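You operate a simulated robot arm through the tools that you are given. There is no shell and no other tool. Be economical: measure what you need, move in short steps, check, and stop when the job is done.

The job below is to be done with a simulated two-armed robot. You get a single attempt, and the scene is never put back.

JOB
Take the steel bolt on the belt 1 and put it away on the white table behind line 3. Take the lid off the blue tin and lay it down on the top of the white table. Put the 90 orange width gauge from the white table behind line 3 on top of the blue spare reader and the 60 orange width gauge on the floor of the knee hole. Put two of the yellow canisters from the white table behind line 3 on top of the white box there. Stack the white case that says "3" from the white table behind line 3 on top of the white case marked "1". Put the orange puck labelled "22" from the top of the far counter on top of the grey box and the orange puck marked "57" on the top of the back counter. The order is free. Set down upright: orange width gauge, yellow canister.

It is judged by the outcome, as a careful person would: the job done as asked, and still so three seconds after it is handed in. It fails if anything else is knocked over, pushed out of place, dropped, spilled or broken. A push-on lid holds only when it is set on centred and level and pressed home; a screw cap is set on level and turned clockwise until tight.

ROBOT AND FRAMES
Two 6-joint arms with two-finger parallel grippers on one trunk, on a base that drives. Base frame: it is fixed to the floor where the robot stands at the start and does not move with it; the origin is under the middle of the robot, x ahead of it, y to its left, z up. Readings come in m, degrees, newtons and seconds.
The left shoulder is at the start at [0.08, 0.216, 1.571], the right one opposite. With the tool pointing down near the work surface each hand reaches from about 0.1 to 0.68 m from the robot's upright axis, wherever it stands, measured 20 degrees to its own side. Places, roughly: blue spare reader [4, 1.25, 0.75]; blue tin (6x6x5 cm) [0, 2.1, 0.8]; floor of the knee hole [7, 2.5, 0.1]; grey box (11x13x10 cm) [6.7, 2.5, 1]; orange puck [6.25, 2.25, 1]; orange width gauge [4.25, 1.5, 0.75]; steel bolt (12x3x3 cm) [0.5, 0, 1]; top of the back counter [7.1, 3.4, 1]; white box (20x26x11 cm) [4.3, 1.4, 0.9]; white case [4.5, 2.5, 1]; white table behind line 3 [4.3, 1.8, 0.8]; yellow canister [4.25, 2.25, 1]. Payload 3.43 kg a hand.
Tool frame (each hand has its own): the origin (TCP) lies between the finger pads and is the grasp point; the fingertips stand 0.03 m ahead of it; z points along the fingers, y is the line along which they close. Largest opening 0.094 m; finger width 0.028, thickness 0.01; the body of the gripper, 0.05 by 0.096 m, starts 0.055 m behind the TCP.
Orientation is that of the tool frame in the base frame, as a unit quaternion [w, x, y, z]. With the fingers straight down and closing along the base's y, the tool's x points along the base's -x, its y along +y and its z along -z.

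CONTROLS
- The arms move only by the tool nudge_tool. It takes "left_commands", "right_commands" or both (then of equal length, played together; a hand with none holds still); each is a list of rows, each a list of 7 numbers: the turn, a rotation vector about the tool's x, y, z in units of 8 degrees (1.0 is 8 degrees), then the shift along the tool's x, y, z in units of 50 mm (1.0 is 50 mm), then the opening in per cent of the stroke, from 0 (shut) to 100 (fully open). In form: [[rx, ry, rz, dx, dy, dz, grip], ...]. A call has 1 to 12 rows; each row shifts and turns the commanded pose from where the row before left it, along the tool's axes as they then stand. A call with a number of a shift or a turn outside -1 to 1 is refused whole. Rows are played at 5 a second. More than 0.05 m and 8.6 degrees between two rows, or a gripper value outside its range, and nothing of the call is played. Where a pose cannot be reached the arm comes as near as it can. A force on the tool above 40 N (or 10 N above the force at the start of the call, whichever is more), or a blocked arm, ends the call early, and 0.2 s more pass. Each finger travels about 0.072 m/s and halts on what it meets, pressing with about 27 N; the grip force reading is that of the motor and also rises with nothing between the fingers. The clock runs only during rows and for 0.2 s after the last one: add rows that do not move to give the fingers time. It gives the time, the measured TCP pose, the force on the tool (base axes), the opening and the grip force at its end, in the units of the frame above (readings bear some noise), with the torque about the TCP (base axes, N m) and any sound that the robot's microphone picked up.
- Cameras (640 x 400 px; columns grow to the right, rows downward): "scene" is now at [0.0974, 0.0009, 1.7145]; the picture's right is [-0.00, -1.00, 0.00], its down [-0.87, 0.00, -0.50] and it looks along [0.50, -0.00, -0.87] (base axes); focal length 294 px, centre (320, 200). "left" rides on the left gripper at [0.076, -0.014, -0.102] in its tool frame; the picture's right is [0.18, 0.98, 0.00], its down [-0.75, 0.14, -0.64] and it looks along [-0.63, 0.12, 0.77] (tool axes); focal length 243 px, centre (320, 200). "right" rides on the right gripper at [0.076, 0.014, -0.102] in its tool frame; the picture's right is [-0.18, 0.98, 0.00], its down [-0.75, -0.14, -0.64] and it looks along [-0.63, -0.12, 0.77] (tool axes); focal length 243 px, centre (320, 200). There is no depth. A picture from a camera that has moved, and an enlarged one, comes with that camera's place and axes in the base frame and with its lens.
- grab_frame(camera): a new picture of that camera. It takes no simulated time.
- raise_lower(by): slides the trunk up (or, below 0, down) by that many m; the arms and the scene camera ride with it, the base frame stays. It gives what a move gives, with no picture.
- roll_base(legs): drives the robot by 1 to 6 legs, each [ahead, left, turn to the left] in m, m and degrees, along the robot's own axes; the way and the turn of a leg run together, so that a leg with both is an arc; at most 1.5 m and 180 degrees a leg. The arms and the cameras ride along, it lands a little off, and it stops where it bumps. It gives what a move gives.
- head_to(pan, tilt): turns the head with the scene camera to pan (to the left, within 86 degrees either way) and tilt (down, from -29 to 69), counted from straight ahead of the robot. It gives what a move gives.
- enlarge(camera, box): a new picture of the part [left, top, right, bottom] of that camera's present view, enlarged. It takes no simulated time.
- close_job(): hands the job in; it is judged then, once.

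Go step by step. Nothing tells you exact positions but the pictures and the camera data: compare them with the known pose of the tool, close in by small moves and look again before you grip or let go. The budget is 493 turns and 256 pictures, counting those below and the enlarged ones. Unless the task says otherwise, let go and move clear before handing in, and close with one line.

The tools are called as name(argument=value, ...) on one line, values as JSON. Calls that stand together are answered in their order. nudge_tool: Moves the arms, as the interface text tells. Its arguments: {"type":"object","properties":{"left_commands":{"type":"array"},"right_commands":{"type":"array"}},"required":[]} The other tools are called the same way: raise_lower (by) slides the trunk up or down; roll_base (legs) drives the base; head_to (pan, tilt) turns the head that bears the scene camera; grab_frame (camera) takes a picture; enlarge (camera, box) takes an enlarged picture of a part of a camera's view; close_job () hands the job in.

At the start:

```text
t: 0.0
left_ee_pos: [0.3233, 0.2164, 0.9995]
left_orientation: [0.0, 0.0, 1.0, 0.0]
left_wrist_force: [0.5, -0.2, 0.1]
left_wrist_torque: [0.03, 0.0, 0.02]
left_finger_gap: 0.094
left_grip_force: 0.0
right_ee_pos: [0.3647, -0.1354, 0.9995]
right_orientation: [-0.001, -0.001, 1.0, 0.0]
right_wrist_force: [-0.7, 0.3, 0.6]
right_wrist_torque: [-0.04, -0.02, 0.04]
right_finger_gap: 0.0938
right_grip_force: 0.1
trunk travel left (down, up): [-0.801, 0.039]
robot x, y, heading: [-0.0014, -0.0029, -0.1]
head pan, tilt: [-0.2, 60.2]
```

scene: 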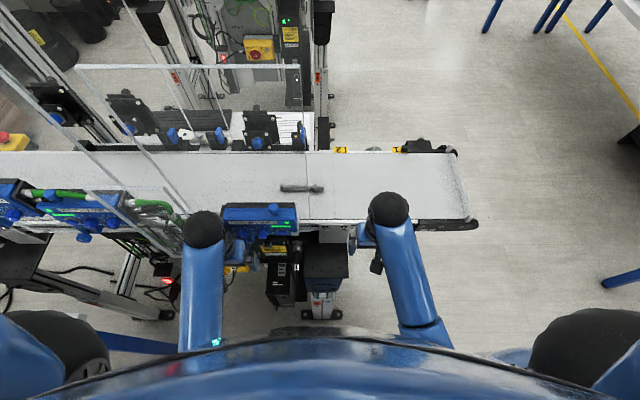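
right: 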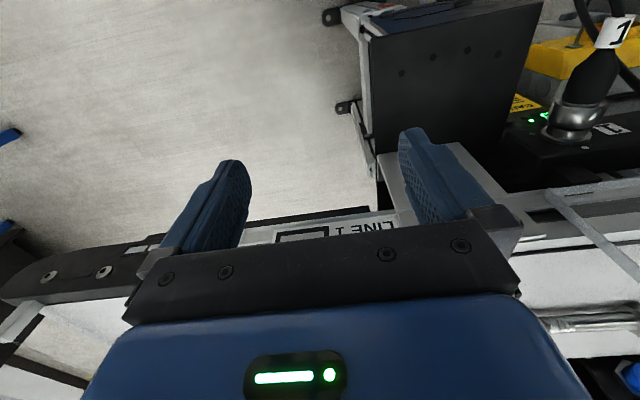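
left: 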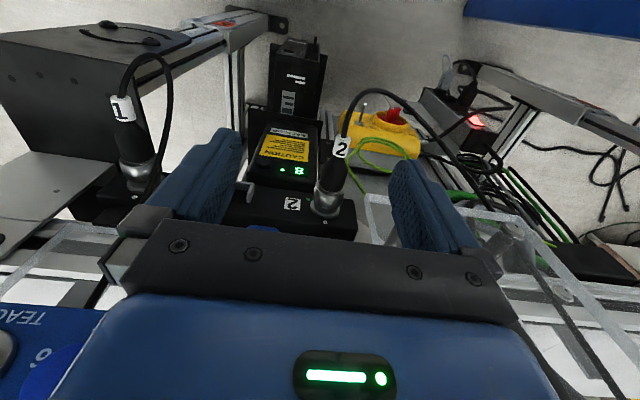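

I see the belt ahead with the bolt on it, slightly left of centre. First I look around a bit more closely.

enlarge(camera="scene", box=[220, 120, 480, 280])

head_to(pan=60, tilt=25)

grab_frame(camera="scene")

head_to(pan=0, tilt=15)

grab_frame(camera="scene")

```text
2.46 times, centred on (350, 200) of scene
camera zoom: at [0.0974, 0.0009, 1.7145], right [0.0, -1.0, 0.0], down [-0.87, 0.0, -0.5], along [0.5, 0.0, -0.87], focal length 724 px, centre (246, 200)
```

zoom: 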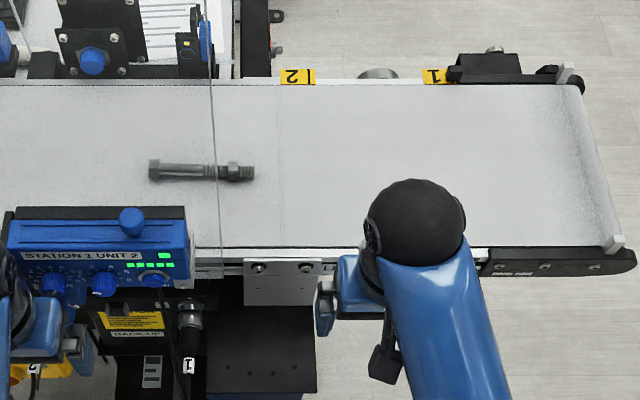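

```text
t: 1.3
left_ee_pos: [0.324, 0.2172, 0.9998]
left_orientation: [0.0, -0.001, 1.0, 0.0]
left_wrist_force: [0.3, 0.1, 0.4]
left_wrist_torque: [-0.01, 0.0, 0.0]
left_finger_gap: 0.094
left_grip_force: 0.0
right_ee_pos: [0.3657, -0.1349, 0.999]
right_orientation: [0.0, -0.001, 1.0, -0.001]
right_wrist_force: [-0.1, 0.2, -0.3]
right_wrist_torque: [0.02, 0.01, 0.02]
right_finger_gap: 0.094
right_grip_force: 0.1
trunk travel left (down, up): [-0.801, 0.039]
robot x, y, heading: [0.0007, 0.0024, 0.1]
head pan, tilt: [60.0, 25.0]
```

```text
251 pictures are left
camera scene: at [0.0772, 0.0809, 1.7647], right [0.87, -0.5, 0.0], down [-0.21, -0.37, -0.91], along [0.45, 0.78, -0.42], focal length 294 px, centre (320, 200)
```

scene: 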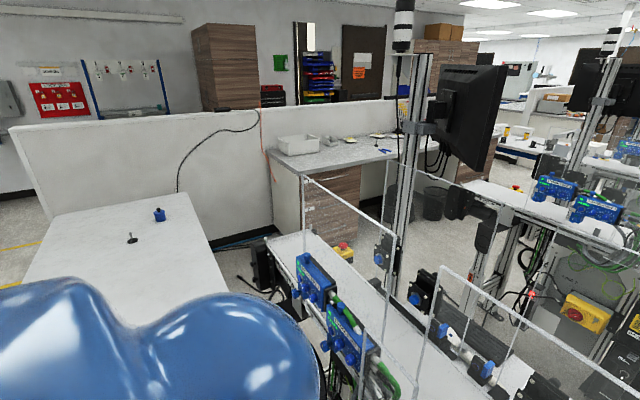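

```text
t: 2.6
left_ee_pos: [0.3246, 0.2169, 0.9999]
left_orientation: [-0.001, 0.0, 1.0, 0.0]
left_wrist_force: [0.5, 0.7, -0.4]
left_wrist_torque: [-0.02, -0.01, -0.01]
left_finger_gap: 0.094
left_grip_force: 0.0
right_ee_pos: [0.3649, -0.1352, 0.9999]
right_orientation: [0.0, -0.001, 1.0, -0.001]
right_wrist_force: [-0.4, -0.2, -1.5]
right_wrist_torque: [-0.02, -0.01, 0.0]
right_finger_gap: 0.094
right_grip_force: 0.1
trunk travel left (down, up): [-0.801, 0.039]
robot x, y, heading: [0.0021, -0.0035, -0.1]
head pan, tilt: [0.0, 15.0]
```

```text
250 pictures are left
camera scene: at [0.1245, 0.0012, 1.781], right [0.0, -1.0, 0.0], down [-0.26, 0.0, -0.97], along [0.97, 0.0, -0.26], focal length 294 px, centre (320, 200)
```

scene: 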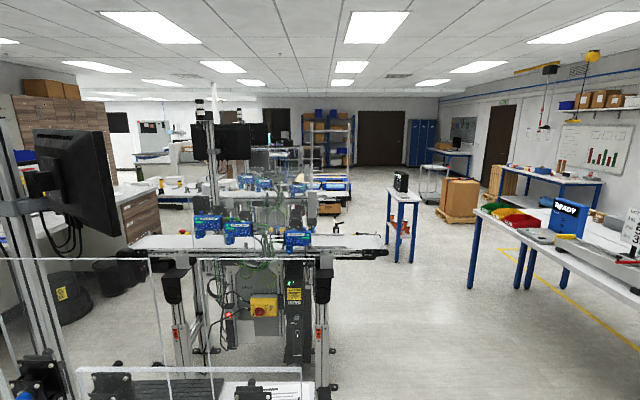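

Bolt at about (0.53, 0.05), partly behind a clear guard. The tin stands on the table to the left; I look further to plan the paths.

head_to(pan=86, tilt=50)

grab_frame(camera="scene")

head_to(pan=50, tilt=45)

grab_frame(camera="scene")

head_to(pan=-60, tilt=30)

grab_frame(camera="scene")

head_to(pan=20, tilt=20)

grab_frame(camera="scene")

```text
t: 4.2
left_ee_pos: [0.3236, 0.218, 0.9996]
left_orientation: [0.0, 0.0, 1.0, 0.0]
left_wrist_force: [-0.1, 0.2, 0.5]
left_wrist_torque: [-0.04, 0.02, -0.01]
left_finger_gap: 0.0942
left_grip_force: 0.1
right_ee_pos: [0.3657, -0.1347, 1.0002]
right_orientation: [0.0, -0.001, 1.0, 0.0]
right_wrist_force: [0.1, -0.5, 0.3]
right_wrist_torque: [-0.01, -0.04, -0.01]
right_finger_gap: 0.0941
right_grip_force: 0.0
trunk travel left (down, up): [-0.801, 0.039]
robot x, y, heading: [0.0027, 0.0022, 0.3]
head pan, tilt: [85.9, 50.0]
```

```text
249 pictures are left
camera scene: at [0.0366, 0.0779, 1.7273], right [1.0, -0.07, 0.0], down [-0.05, -0.76, -0.64], along [0.05, 0.64, -0.77], focal length 294 px, centre (320, 200)
```

scene: 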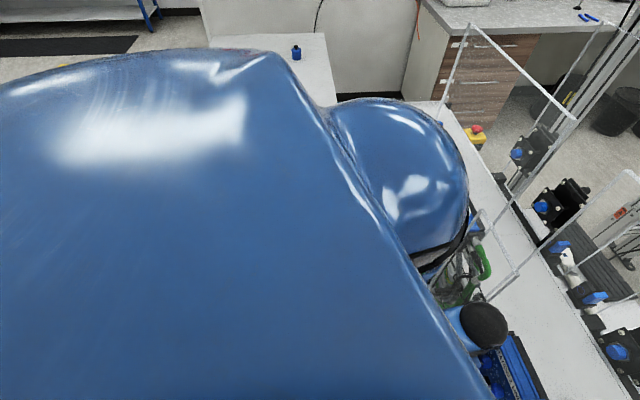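

```text
t: 5.2
left_ee_pos: [0.3241, 0.2164, 1.0]
left_orientation: [0.0, 0.0, 1.0, 0.0]
left_wrist_force: [0.2, -0.2, -0.2]
left_wrist_torque: [-0.02, 0.0, -0.04]
left_finger_gap: 0.094
left_grip_force: 0.0
right_ee_pos: [0.3657, -0.1339, 1.0001]
right_orientation: [-0.001, -0.001, 1.0, 0.0]
right_wrist_force: [0.7, -0.3, 0.6]
right_wrist_torque: [0.0, -0.01, 0.01]
right_finger_gap: 0.0942
right_grip_force: 0.1
trunk travel left (down, up): [-0.801, 0.039]
robot x, y, heading: [-0.0043, 0.0021, -0.1]
head pan, tilt: [50.0, 45.0]
```

```text
248 pictures are left
camera scene: at [0.0833, 0.0635, 1.7342], right [0.77, -0.64, 0.0], down [-0.45, -0.54, -0.71], along [0.45, 0.54, -0.71], focal length 294 px, centre (320, 200)
```

scene: 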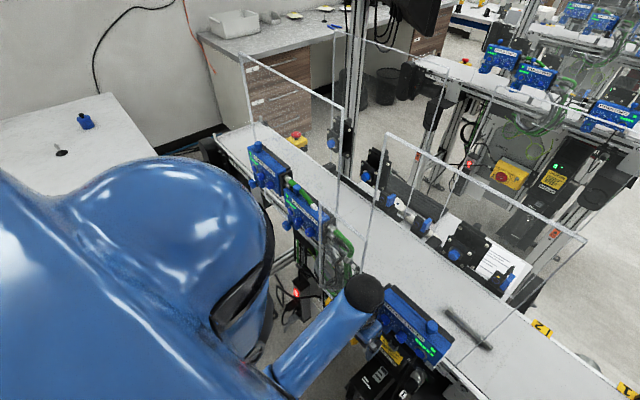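

```text
t: 7.1
left_ee_pos: [0.3239, 0.2172, 0.9996]
left_orientation: [0.0, 0.0, 1.0, 0.001]
left_wrist_force: [0.4, 0.2, 0.2]
left_wrist_torque: [-0.01, 0.02, -0.01]
left_finger_gap: 0.094
left_grip_force: 0.0
right_ee_pos: [0.3653, -0.1348, 1.0009]
right_orientation: [0.0, -0.001, 1.0, 0.0]
right_wrist_force: [0.5, 0.1, -0.7]
right_wrist_torque: [0.02, 0.03, 0.01]
right_finger_gap: 0.0941
right_grip_force: 0.1
trunk travel left (down, up): [-0.801, 0.039]
robot x, y, heading: [-0.0018, -0.0025, -0.4]
head pan, tilt: [-60.0, 30.0]
```

```text
247 pictures are left
camera scene: at [0.0763, -0.0772, 1.7568], right [-0.87, -0.5, 0.0], down [-0.25, 0.43, -0.87], along [0.43, -0.75, -0.5], focal length 294 px, centre (320, 200)
```

scene: 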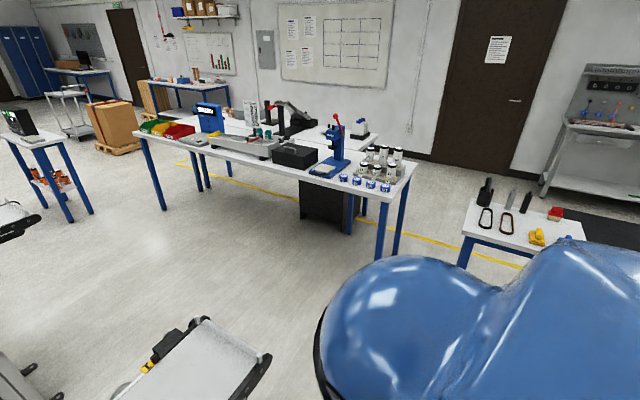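

```text
t: 8.6
left_ee_pos: [0.3234, 0.2164, 0.9996]
left_orientation: [0.0, 0.0, 1.0, 0.0]
left_wrist_force: [0.7, 0.8, 1.0]
left_wrist_torque: [0.02, -0.01, 0.04]
left_finger_gap: 0.0939
left_grip_force: 0.0
right_ee_pos: [0.3661, -0.1342, 0.9999]
right_orientation: [0.0, -0.001, 1.0, 0.0]
right_wrist_force: [0.2, 0.5, 0.0]
right_wrist_torque: [-0.01, 0.01, -0.02]
right_finger_gap: 0.0941
right_grip_force: 0.1
trunk travel left (down, up): [-0.801, 0.039]
robot x, y, heading: [0.001, 0.0035, 0.0]
head pan, tilt: [20.0, 20.0]
```

```text
246 pictures are left
camera scene: at [0.1186, 0.033, 1.7728], right [0.34, -0.94, 0.0], down [-0.32, -0.12, -0.94], along [0.88, 0.32, -0.34], focal length 294 px, centre (320, 200)
```

scene: 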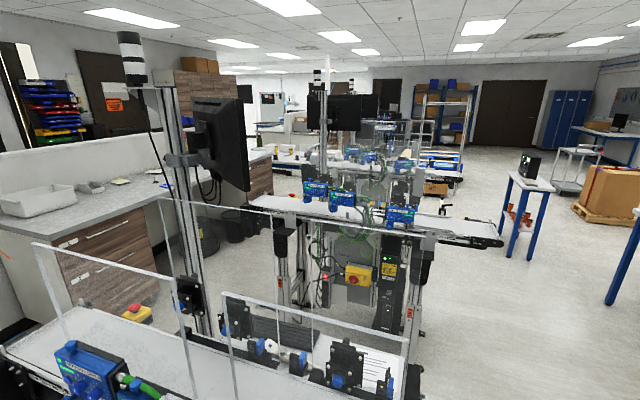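

The clear guard stands at x≈0.40 from y≈0.03 leftwards up to z≈1.5. I raise the right hand, pass to the right of the guard above the belt, and turn it so it closes along x.

nudge_tool(right_commands=[[0, 0, 0, 0, 0, -1, 100], [0, 0, 0, 0, 0, -1, 100], [0, 0, 0, 0, 0, -1, 100], [0, 0, 0, -1, 0, 0, 100], [0, 0, 0, -1, 0, 0, 100], [0, 0, 0, -1, 0, 0, 100], [0, 0, 0, -0.3, 0, 0, 100]])

nudge_tool(right_commands=[[0, 0, -0.9375, 0, 0, 0, 100], [0, 0, -0.9375, 0, 0, 0, 100], [0, 0, -0.9375, 0, 0, 0, 100], [0, 0, -0.9375, 0, 0, 0, 100], [0, 0, -0.9375, 0, 0, 0, 100], [0, 0, -0.9375, 0, 0, 0, 100], [0, 0, -0.9375, 0, 0, 0, 100], [0, 0, -0.9375, 0, 0, 0, 100], [0, 0, -0.9375, 0, 0, 0, 100], [0, 0, -0.9375, 0, 0, 0, 100], [0, 0, -0.9375, 0, 0, 0, 100], [0, 0, -0.9375, 0, 0, 0, 100]])

grab_frame(camera="right")

head_to(pan=0, tilt=50)

grab_frame(camera="scene")

```text
t: 9.7
left_ee_pos: [0.3227, 0.2166, 1.0006]
left_orientation: [0.0, 0.0, 1.0, 0.0]
left_wrist_force: [-0.2, -0.6, 0.0]
left_wrist_torque: [0.02, 0.04, 0.01]
left_finger_gap: 0.0941
left_grip_force: 0.1
right_ee_pos: [0.4186, -0.1341, 1.0041]
right_orientation: [-0.014, -0.01, 1.0, 0.002]
right_wrist_force: [-8.2, -3.6, 9.6]
right_wrist_torque: [0.22, -0.21, 0.39]
right_finger_gap: 0.092
right_grip_force: 0.1
right hand out of reach, approached as far as the arm can: row 1, 2, 3
trunk travel left (down, up): [-0.801, 0.039]
robot x, y, heading: [-0.0021, 0.0011, -0.1]
head pan, tilt: [20.0, 20.0]
stopped in row 5 (right hand): the force on the tool passed its limit at 113 N (the readings are from after the stop); the commanded pose is now the measured one
```

```text
t: 10.3
left_ee_pos: [0.3194, 0.214, 1.0015]
left_orientation: [0.001, 0.001, 1.0, 0.0]
left_wrist_force: [-0.8, -1.6, 0.6]
left_wrist_torque: [-0.01, 0.07, 0.03]
left_finger_gap: 0.0939
left_grip_force: 0.0
right_ee_pos: [0.4116, -0.138, 1.0004]
right_orientation: [-0.019, -0.107, 0.994, 0.0]
right_wrist_force: [-33.5, -2.7, 29.7]
right_wrist_torque: [-1.53, -0.71, -1.82]
right_finger_gap: 0.0913
right_grip_force: 0.1
right hand out of reach, approached as far as the arm can: row 1
trunk travel left (down, up): [-0.801, 0.039]
robot x, y, heading: [-0.0031, 0.0048, -0.3]
head pan, tilt: [20.0, 20.0]
stopped in row 2 (right hand): the force on the tool passed its limit at 49 N (the readings are from after the stop); the commanded pose is now the measured one
```

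```text
245 pictures are left
camera right: at [0.3387, -0.1388, 1.1055], right [-0.03, 1.0, 0.0], down [0.79, 0.03, 0.61], along [0.61, 0.01, -0.79], focal length 243 px, centre (320, 200)
```

right: 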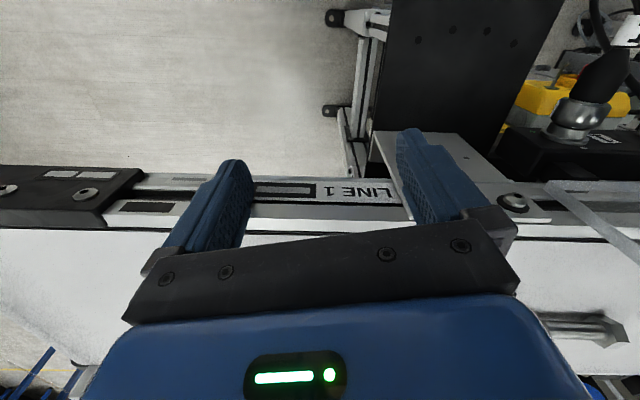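

```text
t: 11.3
left_ee_pos: [0.3173, 0.2158, 1.0023]
left_orientation: [0.003, 0.002, 1.0, 0.0]
left_wrist_force: [-0.5, -0.4, -0.2]
left_wrist_torque: [0.0, 0.0, -0.03]
left_finger_gap: 0.0941
left_grip_force: 0.0
right_ee_pos: [0.4102, -0.1359, 1.0002]
right_orientation: [-0.018, -0.109, 0.994, 0.001]
right_wrist_force: [-29.5, -5.9, 21.5]
right_wrist_torque: [-1.15, -0.5, -1.71]
right_finger_gap: 0.0935
right_grip_force: 0.1
trunk travel left (down, up): [-0.801, 0.039]
robot x, y, heading: [-0.0026, -0.0, -0.3]
head pan, tilt: [0.0, 50.0]
```

```text
244 pictures are left
camera scene: at [0.0964, 0.0, 1.728], right [0.0, -1.0, 0.0], down [-0.76, 0.0, -0.65], along [0.65, 0.0, -0.76], focal length 294 px, centre (320, 200)
```

scene: 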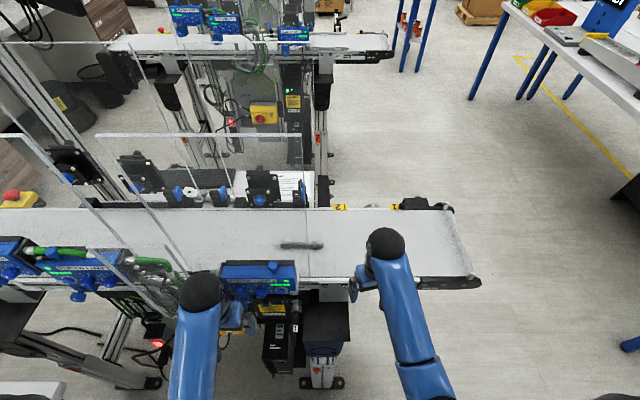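

The upward move was out of the arm's reach and the fingers touched the belt's edge. I back the base off and test how the arm can move up with the trunk raised.

roll_base(legs=[[-0.25, 0, 0]])

raise_lower(by=0.035)

nudge_tool(right_commands=[[0, 0, 0, -1, 0, 0, 100], [0, 0, 0, -1, 0, 0, 100], [0, 0, 0, 0, 0, -1, 100], [0, 0, 0, 0, 0, -1, 100]])

grab_frame(camera="scene")

```text
t: 13.1
left_ee_pos: [0.0774, 0.2154, 0.9982]
left_orientation: [-0.002, 0.001, 1.0, 0.0]
left_wrist_force: [1.1, 0.2, 0.5]
left_wrist_torque: [0.0, 0.06, 0.02]
left_finger_gap: 0.0939
left_grip_force: 0.0
right_ee_pos: [0.1708, -0.1355, 0.9964]
right_orientation: [-0.019, -0.111, 0.994, 0.001]
right_wrist_force: [1.1, -0.4, -0.5]
right_wrist_torque: [0.02, 0.02, -0.02]
right_finger_gap: 0.0942
right_grip_force: 0.1
trunk travel left (down, up): [-0.801, 0.039]
robot x, y, heading: [-0.254, 0.001, -0.1]
head pan, tilt: [0.0, 50.0]
```

```text
t: 13.9
left_ee_pos: [0.0737, 0.216, 1.0356]
left_orientation: [0.0, 0.001, 1.0, 0.0]
left_wrist_force: [0.1, -0.1, -0.2]
left_wrist_torque: [-0.02, 0.0, -0.02]
left_finger_gap: 0.094
left_grip_force: 0.1
right_ee_pos: [0.1682, -0.1365, 1.0322]
right_orientation: [-0.018, -0.11, 0.994, 0.0]
right_wrist_force: [-0.4, -0.6, 0.8]
right_wrist_torque: [-0.03, 0.0, -0.01]
right_finger_gap: 0.0939
right_grip_force: 0.1
trunk travel left (down, up): [-0.836, 0.004]
robot x, y, heading: [-0.2535, -0.0009, -0.2]
head pan, tilt: [0.0, 50.0]
```

```text
t: 14.9
left_ee_pos: [0.0731, 0.2162, 1.0339]
left_orientation: [0.0, 0.001, 1.0, 0.0]
left_wrist_force: [0.1, 0.3, -0.2]
left_wrist_torque: [0.03, 0.01, 0.03]
left_finger_gap: 0.0942
left_grip_force: 0.1
right_ee_pos: [0.2938, -0.1076, 1.0754]
right_orientation: [-0.016, -0.111, 0.994, 0.001]
right_wrist_force: [-0.2, -0.4, -0.6]
right_wrist_torque: [0.01, -0.03, 0.01]
right_finger_gap: 0.0939
right_grip_force: 0.1
right hand out of reach, approached as far as the arm can: row 3, 4
trunk travel left (down, up): [-0.836, 0.004]
robot x, y, heading: [-0.2516, -0.0007, -0.1]
head pan, tilt: [0.0, 50.0]
```

```text
243 pictures are left
camera scene: at [-0.1441, 0.0014, 1.7623], right [0.0, -1.0, 0.0], down [-0.77, 0.0, -0.64], along [0.64, 0.0, -0.77], focal length 294 px, centre (320, 200)
```

scene: 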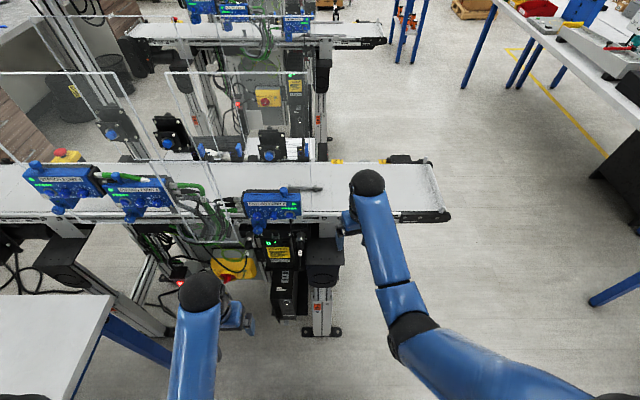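

The arm reaches higher only further out; now the hand is at z≈1.075. I look with the wrist camera to fix the belt and bolt heights.

grab_frame(camera="right")

enlarge(camera="scene", box=[220, 130, 460, 280])

```text
242 pictures are left
camera right: at [0.2215, -0.1077, 1.18], right [-0.04, 1.0, 0.0], down [0.79, 0.03, 0.62], along [0.62, 0.02, -0.79], focal length 243 px, centre (320, 200)
```

right: 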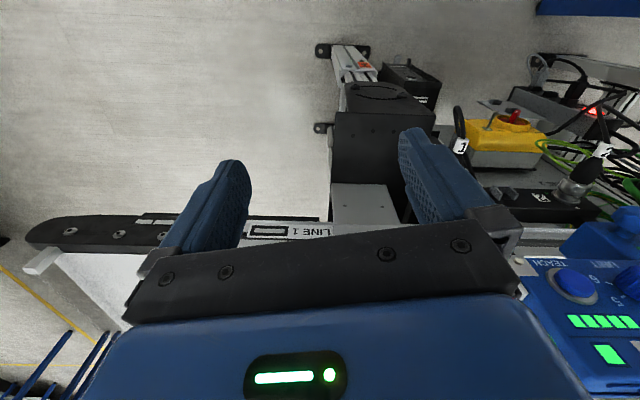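

```text
2.67 times, centred on (340, 205) of scene
camera zoom: at [-0.1441, 0.0014, 1.7623], right [0.0, -1.0, 0.0], down [-0.77, 0.0, -0.64], along [0.64, 0.0, -0.77], focal length 785 px, centre (267, 187)
```

zoom: 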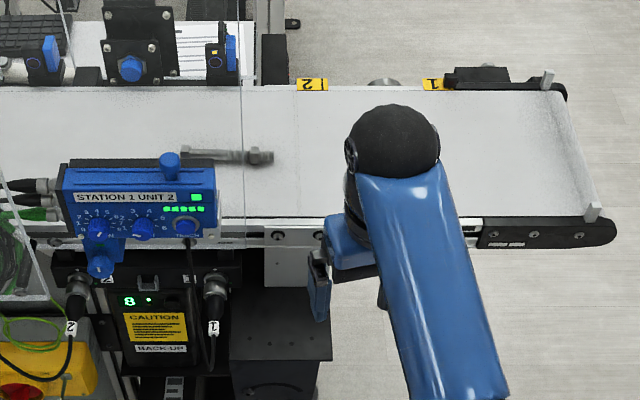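

Bolt centre is about (0.545, 0.05, 0.995). I rotate the hand here to close along x before driving in.

nudge_tool(right_commands=[[0, 0, -0.88, 0, 0, 0, 100], [0, 0, -0.88, 0, 0, 0, 100], [0, 0, -0.88, 0, 0, 0, 100], [0, 0, -0.88, 0, 0, 0, 100], [0, 0, -0.88, 0, 0, 0, 100], [0, 0, -0.88, 0, 0, 0, 100], [0, 0, -0.88, 0, 0, 0, 100], [0, 0, -0.88, 0, 0, 0, 100], [0, 0, -0.88, 0, 0, 0, 100], [0, 0, -0.88, 0, 0, 0, 100], [0, 0, -0.86, 0, 0, 0, 100]])

grab_frame(camera="scene")

```text
t: 17.3
left_ee_pos: [0.0725, 0.2168, 1.0345]
left_orientation: [0.0, 0.001, 1.0, 0.0]
left_wrist_force: [-0.2, -0.3, 0.0]
left_wrist_torque: [-0.01, 0.01, -0.01]
left_finger_gap: 0.0942
left_grip_force: 0.0
right_ee_pos: [0.2974, -0.1061, 1.0737]
right_orientation: [0.013, 0.708, -0.706, -0.013]
right_wrist_force: [0.3, 0.0, 0.0]
right_wrist_torque: [0.0, 0.0, -0.01]
right_finger_gap: 0.0941
right_grip_force: 0.1
trunk travel left (down, up): [-0.836, 0.004]
robot x, y, heading: [-0.2515, -0.0006, -0.0]
head pan, tilt: [0.0, 50.0]
```

```text
240 pictures are left
camera scene: at [-0.1432, 0.0013, 1.7622], right [0.0, -1.0, 0.0], down [-0.77, 0.0, -0.64], along [0.64, 0.0, -0.77], focal length 294 px, centre (320, 200)
```

scene: 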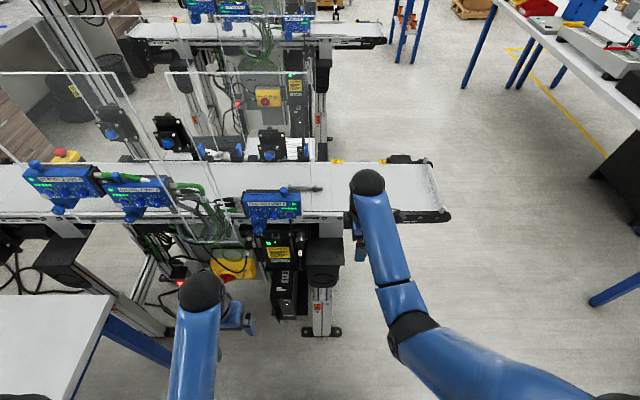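

Now I drive in, hand high over the belt, to the right of the guard.

roll_base(legs=[[0, -0.06, 0], [0.25, 0, 0]])

nudge_tool(right_commands=[[0, 0, 0, -1, 0, 0, 100], [0, 0, 0, -1, 0, 0, 100], [0, 0, 0, -1, 0, 0, 100]])

grab_frame(camera="scene")

grab_frame(camera="right")

```text
t: 19.7
left_ee_pos: [0.3158, 0.1579, 1.0358]
left_orientation: [0.002, 0.001, 1.0, 0.0]
left_wrist_force: [-0.2, 0.3, -0.1]
left_wrist_torque: [-0.02, -0.02, 0.02]
left_finger_gap: 0.094
left_grip_force: 0.0
right_ee_pos: [0.539, -0.1644, 1.0759]
right_orientation: [-0.012, -0.707, 0.707, 0.01]
right_wrist_force: [-0.9, 0.1, 1.1]
right_wrist_torque: [-0.02, -0.02, -0.03]
right_finger_gap: 0.0938
right_grip_force: 0.1
trunk travel left (down, up): [-0.836, 0.004]
robot x, y, heading: [-0.0066, -0.0586, -0.2]
head pan, tilt: [0.0, 50.0]
```

```text
t: 20.5
left_ee_pos: [0.3204, 0.1587, 1.0348]
left_orientation: [0.0, 0.0, 1.0, -0.001]
left_wrist_force: [0.4, -0.6, 0.0]
left_wrist_torque: [-0.03, 0.0, 0.0]
left_finger_gap: 0.0939
left_grip_force: 0.2
right_ee_pos: [0.5421, -0.0144, 1.073]
right_orientation: [-0.014, -0.707, 0.707, 0.012]
right_wrist_force: [0.5, -0.7, 0.0]
right_wrist_torque: [-0.01, -0.01, 0.0]
right_finger_gap: 0.094
right_grip_force: 0.1
trunk travel left (down, up): [-0.836, 0.004]
robot x, y, heading: [-0.0038, -0.0581, 0.0]
head pan, tilt: [0.0, 50.0]
```

```text
239 pictures are left
camera scene: at [0.1032, -0.056, 1.7622], right [0.0, -1.0, 0.0], down [-0.77, 0.0, -0.64], along [0.64, 0.0, -0.77], focal length 294 px, centre (320, 200)
```

scene: 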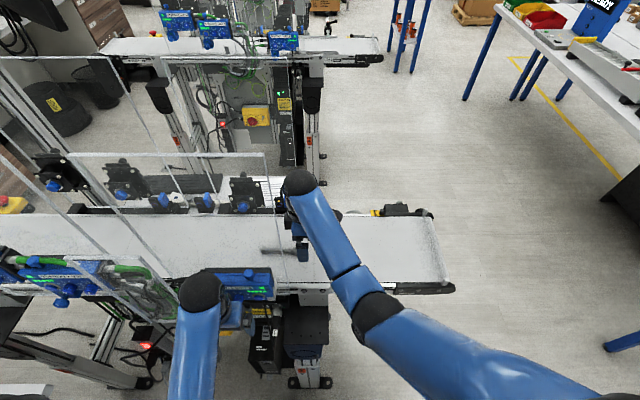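

```text
238 pictures are left
camera right: at [0.5327, -0.0895, 1.1769], right [-0.98, 0.19, 0.04], down [0.17, 0.76, 0.63], along [0.09, 0.63, -0.77], focal length 243 px, centre (320, 200)
```

right: 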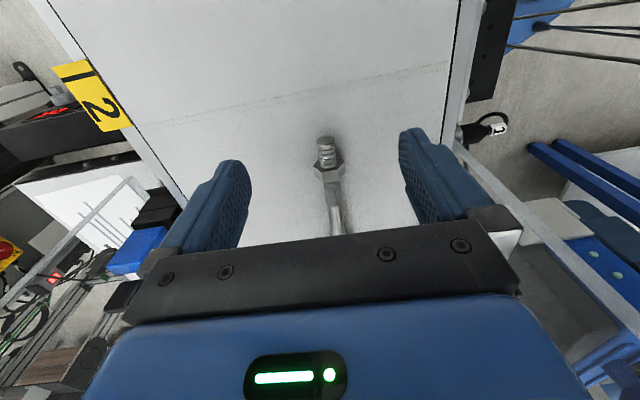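

The bolt lies between the fingers' plane, x≈0.54. I move 6 cm left along it and come down.

nudge_tool(right_commands=[[0, 0, 0, -0.6, 0, 0, 100], [0, 0, 0, -0.6, 0, 0, 100], [0, 0, 0, 0, 0, 0.5, 100], [0, 0, 0, 0, 0, 0.2, 100], [0, 0, 0, 0, 0, 0.1, 100]])

grab_frame(camera="right")

```text
t: 21.7
left_ee_pos: [0.3198, 0.1574, 1.0332]
left_orientation: [0.0, 0.001, 1.0, 0.0]
left_wrist_force: [-1.0, 0.0, -0.2]
left_wrist_torque: [0.0, -0.03, -0.02]
left_finger_gap: 0.0939
left_grip_force: 0.1
right_ee_pos: [0.5418, 0.0438, 1.0334]
right_orientation: [-0.014, -0.706, 0.708, 0.012]
right_wrist_force: [-0.2, -0.3, -0.4]
right_wrist_torque: [-0.02, -0.01, -0.02]
right_finger_gap: 0.0939
right_grip_force: 0.0
trunk travel left (down, up): [-0.836, 0.004]
robot x, y, heading: [-0.0036, -0.0614, -0.1]
head pan, tilt: [0.0, 50.0]
```

```text
237 pictures are left
camera right: at [0.5313, -0.031, 1.1373], right [-0.98, 0.18, 0.04], down [0.16, 0.76, 0.63], along [0.09, 0.63, -0.77], focal length 243 px, centre (320, 200)
```

right: 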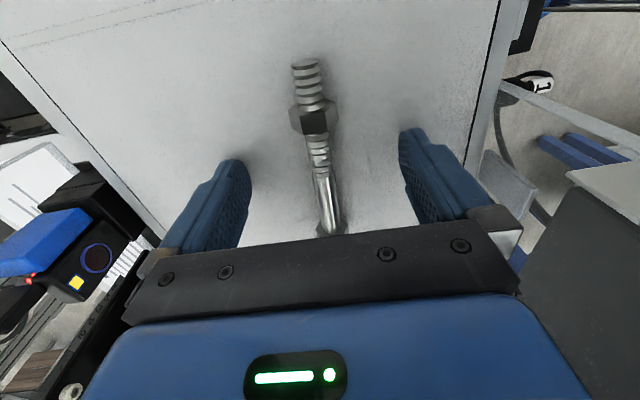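

Aligned with the shank. Down in small rows until the tips meet the belt.

nudge_tool(right_commands=[[0, 0, 0, 0, 0, 0.1, 100], [0, 0, 0, 0, 0, 0.1, 100], [0, 0, 0, 0, 0, 0.1, 100], [0, 0, 0, 0, 0, 0.1, 100], [0, 0, 0, 0, 0, 0.1, 100]])

grab_frame(camera="right")

```text
t: 22.4
left_ee_pos: [0.3176, 0.1557, 1.0355]
left_orientation: [0.001, 0.002, 1.0, 0.0]
left_wrist_force: [0.2, 0.5, -0.7]
left_wrist_torque: [0.01, 0.01, -0.03]
left_finger_gap: 0.0941
left_grip_force: 0.0
right_ee_pos: [0.5431, 0.0445, 1.0314]
right_orientation: [-0.005, -0.706, 0.708, 0.008]
right_wrist_force: [-11.2, -5.8, 23.7]
right_wrist_torque: [-0.5, -0.87, -0.48]
right_finger_gap: 0.0872
right_grip_force: 0.0
trunk travel left (down, up): [-0.836, 0.004]
robot x, y, heading: [-0.0046, -0.0611, -0.2]
head pan, tilt: [0.0, 50.0]
stopped in row 3 (right hand): the force on the tool passed its limit at 45 N (the readings are from after the stop); the commanded pose is now the measured one
```

```text
236 pictures are left
camera right: at [0.5321, -0.0315, 1.1337], right [-0.98, 0.19, 0.02], down [0.16, 0.75, 0.64], along [0.11, 0.63, -0.77], focal length 243 px, centre (320, 200)
```

right: 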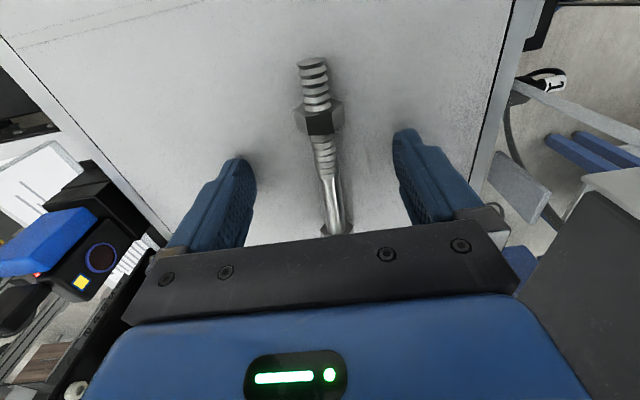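

Belt surface is at about z 1.00. I lift 3 mm and close on the bolt.

nudge_tool(right_commands=[[0, 0, 0, 0, 0, -0.08, 100], [0, 0, 0, 0, 0, 0, 0], [0, 0, 0, 0, 0, 0, 0], [0, 0, 0, 0, 0, 0, 0], [0, 0, 0, 0, 0, 0, 0], [0, 0, 0, 0, 0, 0, 0]])

grab_frame(camera="right")

```text
t: 23.8
left_ee_pos: [0.3208, 0.157, 1.0339]
left_orientation: [0.0, 0.001, 1.0, 0.0]
left_wrist_force: [-0.3, -0.1, 0.2]
left_wrist_torque: [-0.03, -0.03, 0.01]
left_finger_gap: 0.0941
left_grip_force: 0.1
right_ee_pos: [0.5462, 0.0439, 1.03]
right_orientation: [-0.008, -0.706, 0.708, 0.009]
right_wrist_force: [-0.5, -1.0, -0.2]
right_wrist_torque: [-0.01, -0.01, 0.02]
right_finger_gap: 0.0214
right_grip_force: 26.6
trunk travel left (down, up): [-0.836, 0.004]
robot x, y, heading: [-0.0043, -0.0599, -0.4]
head pan, tilt: [0.0, 50.0]
```

```text
235 pictures are left
camera right: at [0.5347, -0.0305, 1.1337], right [-0.98, 0.19, 0.02], down [0.16, 0.75, 0.64], along [0.1, 0.63, -0.77], focal length 243 px, centre (320, 200)
```

right: 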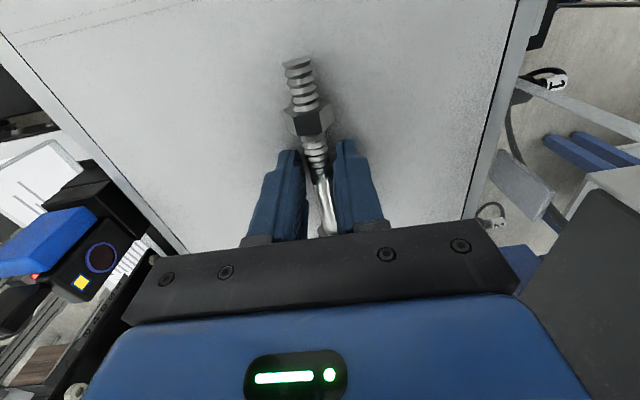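

Bolt gripped. Lift, move it clear to the right, and back out.

nudge_tool(right_commands=[[0, 0, 0, 0, 0, -0.4, 0], [0, 0, 0, 0, 0, -0.4, 0], [0, 0, 0, 1, 0, 0, 0], [0, 0, 0, 1, 0, 0, 0], [0, 0, 0, 1, 0, 0, 0], [0, 0, 0, 1, 0, 0, 0]])

grab_frame(camera="right")

```text
t: 25.2
left_ee_pos: [0.32, 0.156, 1.0346]
left_orientation: [0.0, 0.0, 1.0, 0.002]
left_wrist_force: [0.4, 0.1, 0.1]
left_wrist_torque: [0.05, -0.03, -0.01]
left_finger_gap: 0.0939
left_grip_force: 0.0
right_ee_pos: [0.5468, -0.1573, 1.0702]
right_orientation: [-0.007, -0.706, 0.708, 0.01]
right_wrist_force: [-0.1, 0.1, -0.4]
right_wrist_torque: [-0.01, -0.02, 0.0]
right_finger_gap: 0.0213
right_grip_force: 27.4
trunk travel left (down, up): [-0.836, 0.004]
robot x, y, heading: [-0.0046, -0.0592, -0.1]
head pan, tilt: [0.0, 50.0]
```

```text
234 pictures are left
camera right: at [0.5353, -0.2321, 1.1733], right [-0.98, 0.19, 0.02], down [0.16, 0.75, 0.64], along [0.1, 0.63, -0.77], focal length 243 px, centre (320, 200)
```

right: 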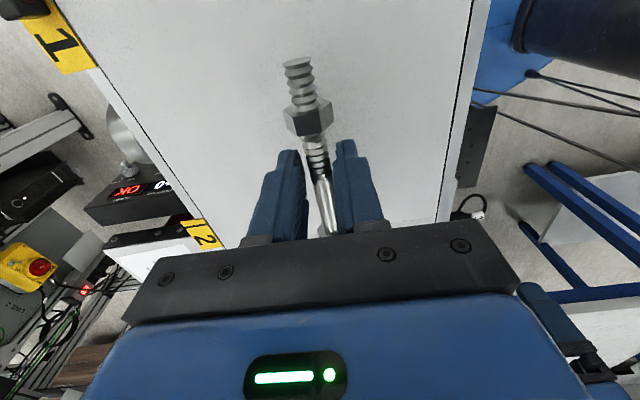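

I back out and drive round the right end of line 1 to look into the aisle between lines 1 and 2.

roll_base(legs=[[-0.35, 0, 0], [0, -0.95, 0], [1.3, 0, 0], [0.35, 0, 0], [0, 0, 90]])

head_to(pan=0, tilt=35)

grab_frame(camera="scene")

```text
t: 43.8
left_ee_pos: [1.0686, -0.6878, 1.034]
left_orientation: [0.0, 0.707, -0.707, 0.0]
left_wrist_force: [0.6, 0.3, -0.3]
left_wrist_torque: [-0.03, 0.0, 0.01]
left_finger_gap: 0.0942
left_grip_force: 0.0
right_ee_pos: [1.3804, -0.4601, 1.0713]
right_orientation: [0.011, 1.0, 0.0, -0.002]
right_wrist_force: [0.0, 0.7, -0.5]
right_wrist_torque: [-0.01, -0.01, 0.01]
right_finger_gap: 0.0214
right_grip_force: 27.1
trunk travel left (down, up): [-0.836, 0.004]
robot x, y, heading: [1.2886, -1.0131, 89.8]
head pan, tilt: [0.0, 50.0]
```

```text
t: 44.6
left_ee_pos: [1.0689, -0.6878, 1.0343]
left_orientation: [0.0, -0.707, 0.707, -0.001]
left_wrist_force: [0.5, -0.4, 0.2]
left_wrist_torque: [0.0, 0.0, 0.03]
left_finger_gap: 0.0941
left_grip_force: 0.1
right_ee_pos: [1.3791, -0.4602, 1.0697]
right_orientation: [0.011, 1.0, 0.0, -0.001]
right_wrist_force: [-1.2, 0.1, -0.7]
right_wrist_torque: [0.02, 0.01, 0.0]
right_finger_gap: 0.0212
right_grip_force: 27.6
trunk travel left (down, up): [-0.836, 0.004]
robot x, y, heading: [1.2829, -1.0126, 90.2]
head pan, tilt: [0.0, 35.0]
```

```text
233 pictures are left
camera scene: at [1.2871, -0.8928, 1.7839], right [1.0, 0.0, 0.0], down [0.0, -0.57, -0.82], along [0.0, 0.82, -0.57], focal length 294 px, centre (320, 200)
```

scene: 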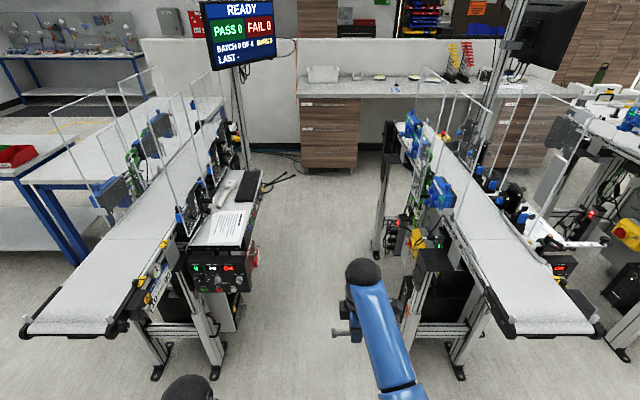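

The aisle is clear, about x 0.97 to 1.70. I tuck the right hand in a bit and drive up the middle, x≈1.35, to the north corridor.

nudge_tool(right_commands=[[0, 0, 0, 0, 0, 0.7, 0], [0, 0, 0, 0, 0, 0.7, 0], [0, 0, 0, 0, 1, 0, 0], [0, 0, 0, 0, 1, 0, 0], [0, 0, 0, 0, 1, 0, 0]])

roll_base(legs=[[0, -0.06, 0], [0.7, 0, 0]])

grab_frame(camera="scene")

```text
t: 45.8
left_ee_pos: [1.0687, -0.6894, 1.0348]
left_orientation: [0.0, 0.707, -0.707, -0.001]
left_wrist_force: [0.3, 0.1, 0.0]
left_wrist_torque: [-0.01, 0.0, -0.02]
left_finger_gap: 0.0938
left_grip_force: 0.1
right_ee_pos: [1.3798, -0.6136, 1.0058]
right_orientation: [0.01, 1.0, 0.001, -0.003]
right_wrist_force: [1.2, 0.4, -1.1]
right_wrist_torque: [0.03, 0.02, -0.02]
right_finger_gap: 0.0212
right_grip_force: 26.9
trunk travel left (down, up): [-0.836, 0.004]
robot x, y, heading: [1.2869, -1.0145, 90.0]
head pan, tilt: [0.0, 35.0]
```

```text
t: 50.2
left_ee_pos: [1.1258, 0.0107, 1.0348]
left_orientation: [-0.001, 0.708, -0.706, -0.002]
left_wrist_force: [0.5, 0.0, 0.5]
left_wrist_torque: [0.04, -0.01, -0.03]
left_finger_gap: 0.0938
left_grip_force: 0.0
right_ee_pos: [1.4375, 0.0895, 1.0046]
right_orientation: [0.011, 1.0, 0.002, -0.002]
right_wrist_force: [0.1, 0.3, -1.1]
right_wrist_torque: [0.05, 0.0, -0.01]
right_finger_gap: 0.0214
right_grip_force: 27.0
trunk travel left (down, up): [-0.836, 0.004]
robot x, y, heading: [1.3448, -0.3111, 90.3]
head pan, tilt: [0.0, 35.0]
```

```text
232 pictures are left
camera scene: at [1.345, -0.1942, 1.7842], right [1.0, 0.0, 0.0], down [0.0, -0.57, -0.82], along [0.0, 0.82, -0.57], focal length 294 px, centre (320, 200)
```

scene: 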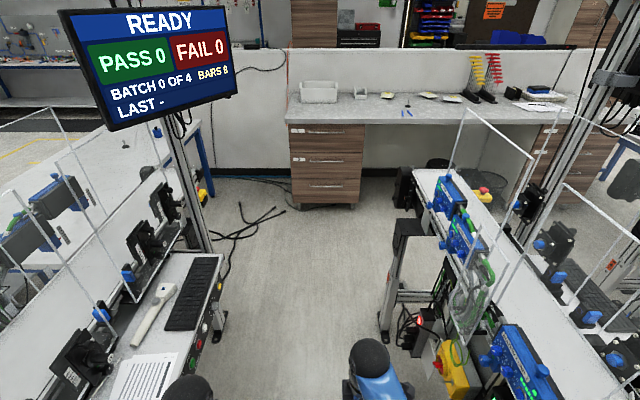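

The monitor's edge reaches x≈1.02 at z≈1.5, so I lower the trunk to pass under it and keep to the middle.

raise_lower(by=-0.25)

roll_base(legs=[[0.6, -0.015, 0]])

grab_frame(camera="scene")

```text
t: 52.8
left_ee_pos: [1.1256, 0.0128, 0.7851]
left_orientation: [0.0, 0.708, -0.706, 0.0]
left_wrist_force: [0.6, -0.8, 0.2]
left_wrist_torque: [-0.03, 0.01, -0.01]
left_finger_gap: 0.0939
left_grip_force: 0.0
right_ee_pos: [1.4356, 0.0899, 0.7536]
right_orientation: [0.011, 1.0, 0.003, -0.001]
right_wrist_force: [0.6, -0.1, -0.7]
right_wrist_torque: [-0.03, 0.01, 0.01]
right_finger_gap: 0.0212
right_grip_force: 27.3
trunk travel left (down, up): [-0.586, 0.254]
robot x, y, heading: [1.3463, -0.311, 90.4]
head pan, tilt: [0.0, 35.0]
```

```text
t: 56.2
left_ee_pos: [1.1377, 0.6143, 0.7862]
left_orientation: [0.0, 0.709, -0.705, 0.0]
left_wrist_force: [-0.7, 0.8, 0.4]
left_wrist_torque: [-0.01, -0.01, 0.0]
left_finger_gap: 0.0943
left_grip_force: 0.0
right_ee_pos: [1.4476, 0.6908, 0.7541]
right_orientation: [0.011, 1.0, 0.004, -0.003]
right_wrist_force: [-0.4, -0.1, -0.8]
right_wrist_torque: [0.0, -0.01, 0.01]
right_finger_gap: 0.0213
right_grip_force: 26.4
trunk travel left (down, up): [-0.586, 0.254]
robot x, y, heading: [1.3594, 0.2918, 90.4]
head pan, tilt: [0.0, 35.0]
```

```text
231 pictures are left
camera scene: at [1.3569, 0.4094, 1.5341], right [1.0, 0.01, 0.0], down [0.0, -0.57, -0.82], along [0.0, 0.82, -0.57], focal length 294 px, centre (320, 200)
```

scene: 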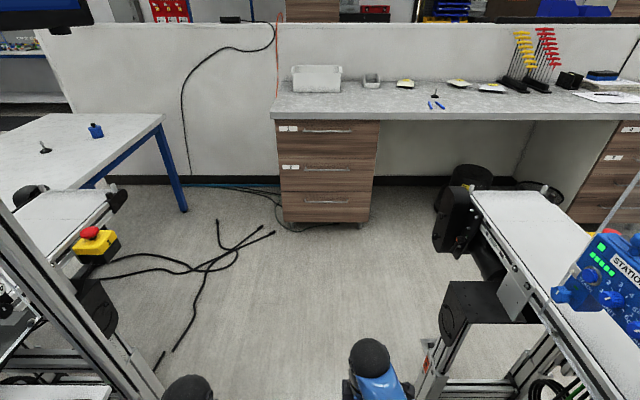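

The way is clear. I drive on to y≈1.7, turn to face the tin's table, and raise the trunk.

roll_base(legs=[[1.4, 0, 0], [0, 0, 90]])

raise_lower(by=0.24)

grab_frame(camera="scene")

```text
t: 62.6
left_ee_pos: [1.1347, 1.964, 0.7852]
left_orientation: [0.0, 0.708, -0.706, 0.0]
left_wrist_force: [-0.3, 0.0, 0.1]
left_wrist_torque: [-0.01, -0.01, -0.05]
left_finger_gap: 0.0941
left_grip_force: 0.0
right_ee_pos: [1.444, 2.0352, 0.7537]
right_orientation: [0.02, 1.0, 0.002, -0.001]
right_wrist_force: [-0.3, 0.8, -1.2]
right_wrist_torque: [0.01, -0.02, -0.01]
right_finger_gap: 0.0212
right_grip_force: 27.4
trunk travel left (down, up): [-0.586, 0.254]
robot x, y, heading: [1.3481, 1.6406, 90.1]
head pan, tilt: [0.0, 35.0]
stopped in leg 1: the force on the tool passed its limit at 108 N (the readings are from after the stop); the commanded pose is now the measured one
```

```text
t: 65.1
left_ee_pos: [1.1342, 1.9642, 1.0254]
left_orientation: [0.001, 0.708, -0.706, 0.0]
left_wrist_force: [-0.2, 0.4, -0.5]
left_wrist_torque: [-0.04, 0.06, 0.01]
left_finger_gap: 0.0938
left_grip_force: 0.0
right_ee_pos: [1.4455, 2.0364, 0.995]
right_orientation: [0.019, 1.0, 0.003, -0.001]
right_wrist_force: [-0.4, -0.6, -1.1]
right_wrist_torque: [0.04, 0.01, 0.01]
right_finger_gap: 0.0213
right_grip_force: 27.2
trunk travel left (down, up): [-0.826, 0.014]
robot x, y, heading: [1.3547, 1.6424, 90.0]
head pan, tilt: [0.0, 35.0]
```

```text
230 pictures are left
camera scene: at [1.3525, 1.7598, 1.7739], right [1.0, 0.0, 0.0], down [0.0, -0.57, -0.82], along [0.0, 0.82, -0.57], focal length 294 px, centre (320, 200)
```

scene: 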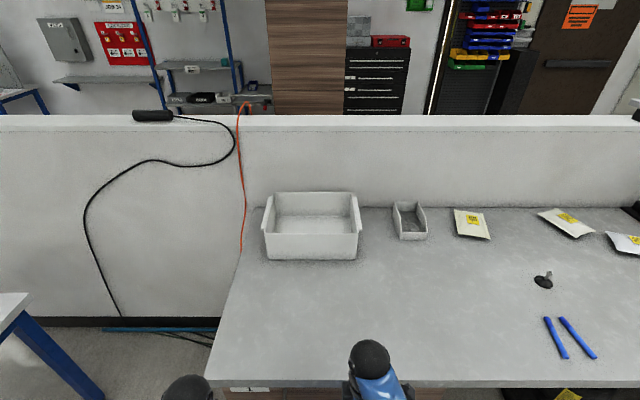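

A hand touched the counter front at y≈2.1 (harmless, the bolt is still held). I back off a little, then turn west and move toward the table.

roll_base(legs=[[-0.04, 0, 0], [0, 0, 90], [0.35, 0, 0]])

grab_frame(camera="scene")

```text
t: 71.6
left_ee_pos: [0.6839, 1.3836, 1.0252]
left_orientation: [0.001, 1.0, 0.0, 0.0]
left_wrist_force: [1.0, 0.2, 0.2]
left_wrist_torque: [0.0, 0.0, 0.03]
left_finger_gap: 0.0939
left_grip_force: 0.2
right_ee_pos: [0.6111, 1.6946, 0.9947]
right_orientation: [0.013, 0.706, 0.708, 0.012]
right_wrist_force: [-0.5, 0.0, -1.3]
right_wrist_torque: [0.02, 0.01, -0.01]
right_finger_gap: 0.0213
right_grip_force: 26.9
trunk travel left (down, up): [-0.826, 0.014]
robot x, y, heading: [1.0024, 1.5998, -180.1]
head pan, tilt: [0.0, 35.0]
```

```text
229 pictures are left
camera scene: at [0.8912, 1.6015, 1.7743], right [0.0, 1.0, 0.0], down [0.57, 0.0, -0.82], along [-0.82, 0.0, -0.57], focal length 294 px, centre (320, 200)
```

scene: 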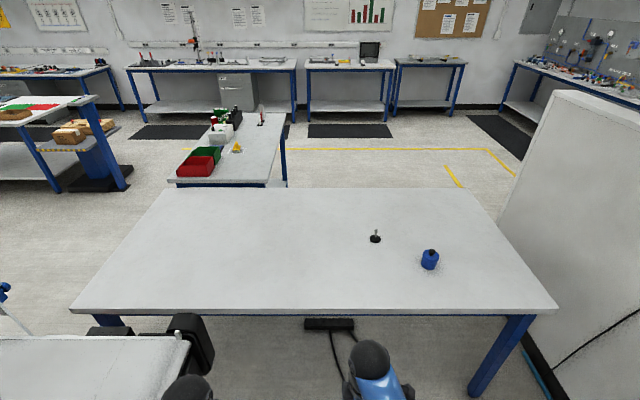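

Table front edge x≈0.19, tin about (−0.03, 2.10), clear table to its left. I move diagonally to stand in front of the tin.

roll_base(legs=[[0.15, -0.1, 0], [0.25, -0.38, 0]])

head_to(pan=0, tilt=55)

grab_frame(camera="scene")

grab_frame(camera="left")

```text
t: 75.5
left_ee_pos: [0.28, 1.856, 1.024]
left_orientation: [0.0, 1.0, 0.002, -0.001]
left_wrist_force: [0.5, -0.2, -0.3]
left_wrist_torque: [0.04, 0.01, 0.02]
left_finger_gap: 0.094
left_grip_force: 0.0
right_ee_pos: [0.208, 2.1662, 0.9946]
right_orientation: [0.013, 0.705, 0.709, 0.013]
right_wrist_force: [0.3, -0.3, -0.7]
right_wrist_torque: [0.0, 0.01, 0.03]
right_finger_gap: 0.0213
right_grip_force: 27.1
trunk travel left (down, up): [-0.826, 0.014]
robot x, y, heading: [0.6048, 2.0737, -179.9]
head pan, tilt: [0.0, 35.0]
```

```text
t: 76.3
left_ee_pos: [0.2791, 1.8576, 1.0251]
left_orientation: [0.0, 1.0, 0.002, 0.0]
left_wrist_force: [0.3, 0.4, -0.5]
left_wrist_torque: [0.01, -0.01, 0.01]
left_finger_gap: 0.0939
left_grip_force: 0.1
right_ee_pos: [0.2079, 2.1676, 0.9952]
right_orientation: [0.014, 0.705, 0.709, 0.012]
right_wrist_force: [-0.3, 0.3, -1.2]
right_wrist_torque: [-0.01, -0.01, 0.01]
right_finger_gap: 0.0213
right_grip_force: 26.8
trunk travel left (down, up): [-0.826, 0.014]
robot x, y, heading: [0.6043, 2.079, -179.9]
head pan, tilt: [0.0, 55.0]
```

```text
228 pictures are left
camera scene: at [0.5011, 2.0767, 1.7458], right [0.0, 1.0, 0.0], down [0.82, 0.0, -0.57], along [-0.57, 0.0, -0.82], focal length 294 px, centre (320, 200)
```

scene: 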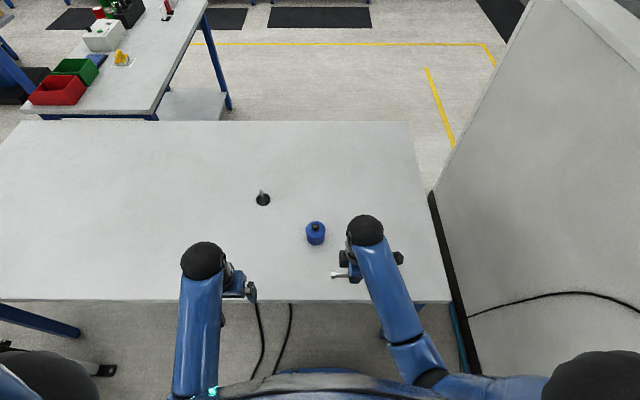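

```text
227 pictures are left
camera left: at [0.3558, 1.871, 1.127], right [0.19, -0.98, 0.0], down [-0.75, -0.14, 0.64], along [-0.63, -0.12, -0.77], focal length 243 px, centre (320, 200)
```

left: 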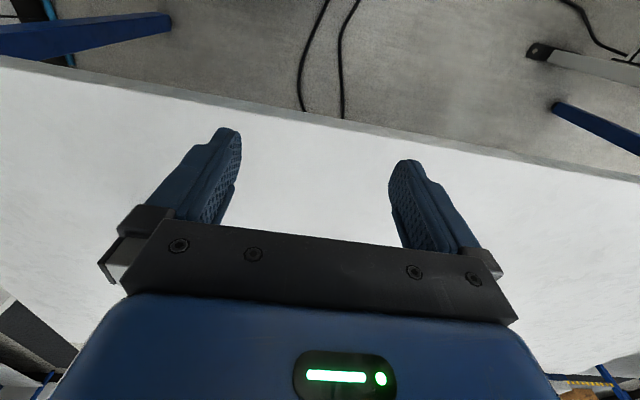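

Let me see the tin closely.

enlarge(camera="scene", box=[230, 170, 410, 282])

```text
3.56 times, centred on (320, 226) of scene
camera zoom: at [0.5011, 2.0767, 1.7458], right [0.0, 1.0, 0.0], down [0.82, 0.0, -0.57], along [-0.57, 0.0, -0.82], focal length 1046 px, centre (320, 108)
```

zoom: 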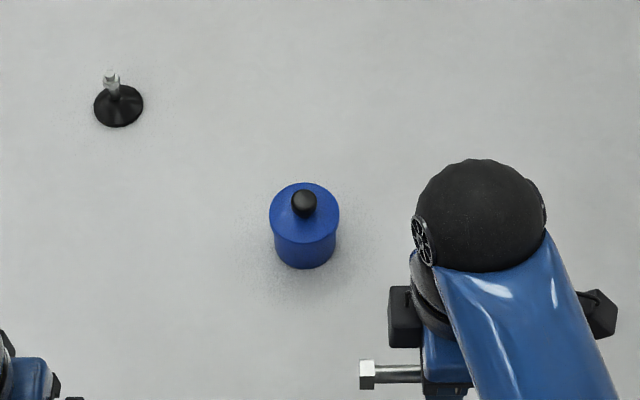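

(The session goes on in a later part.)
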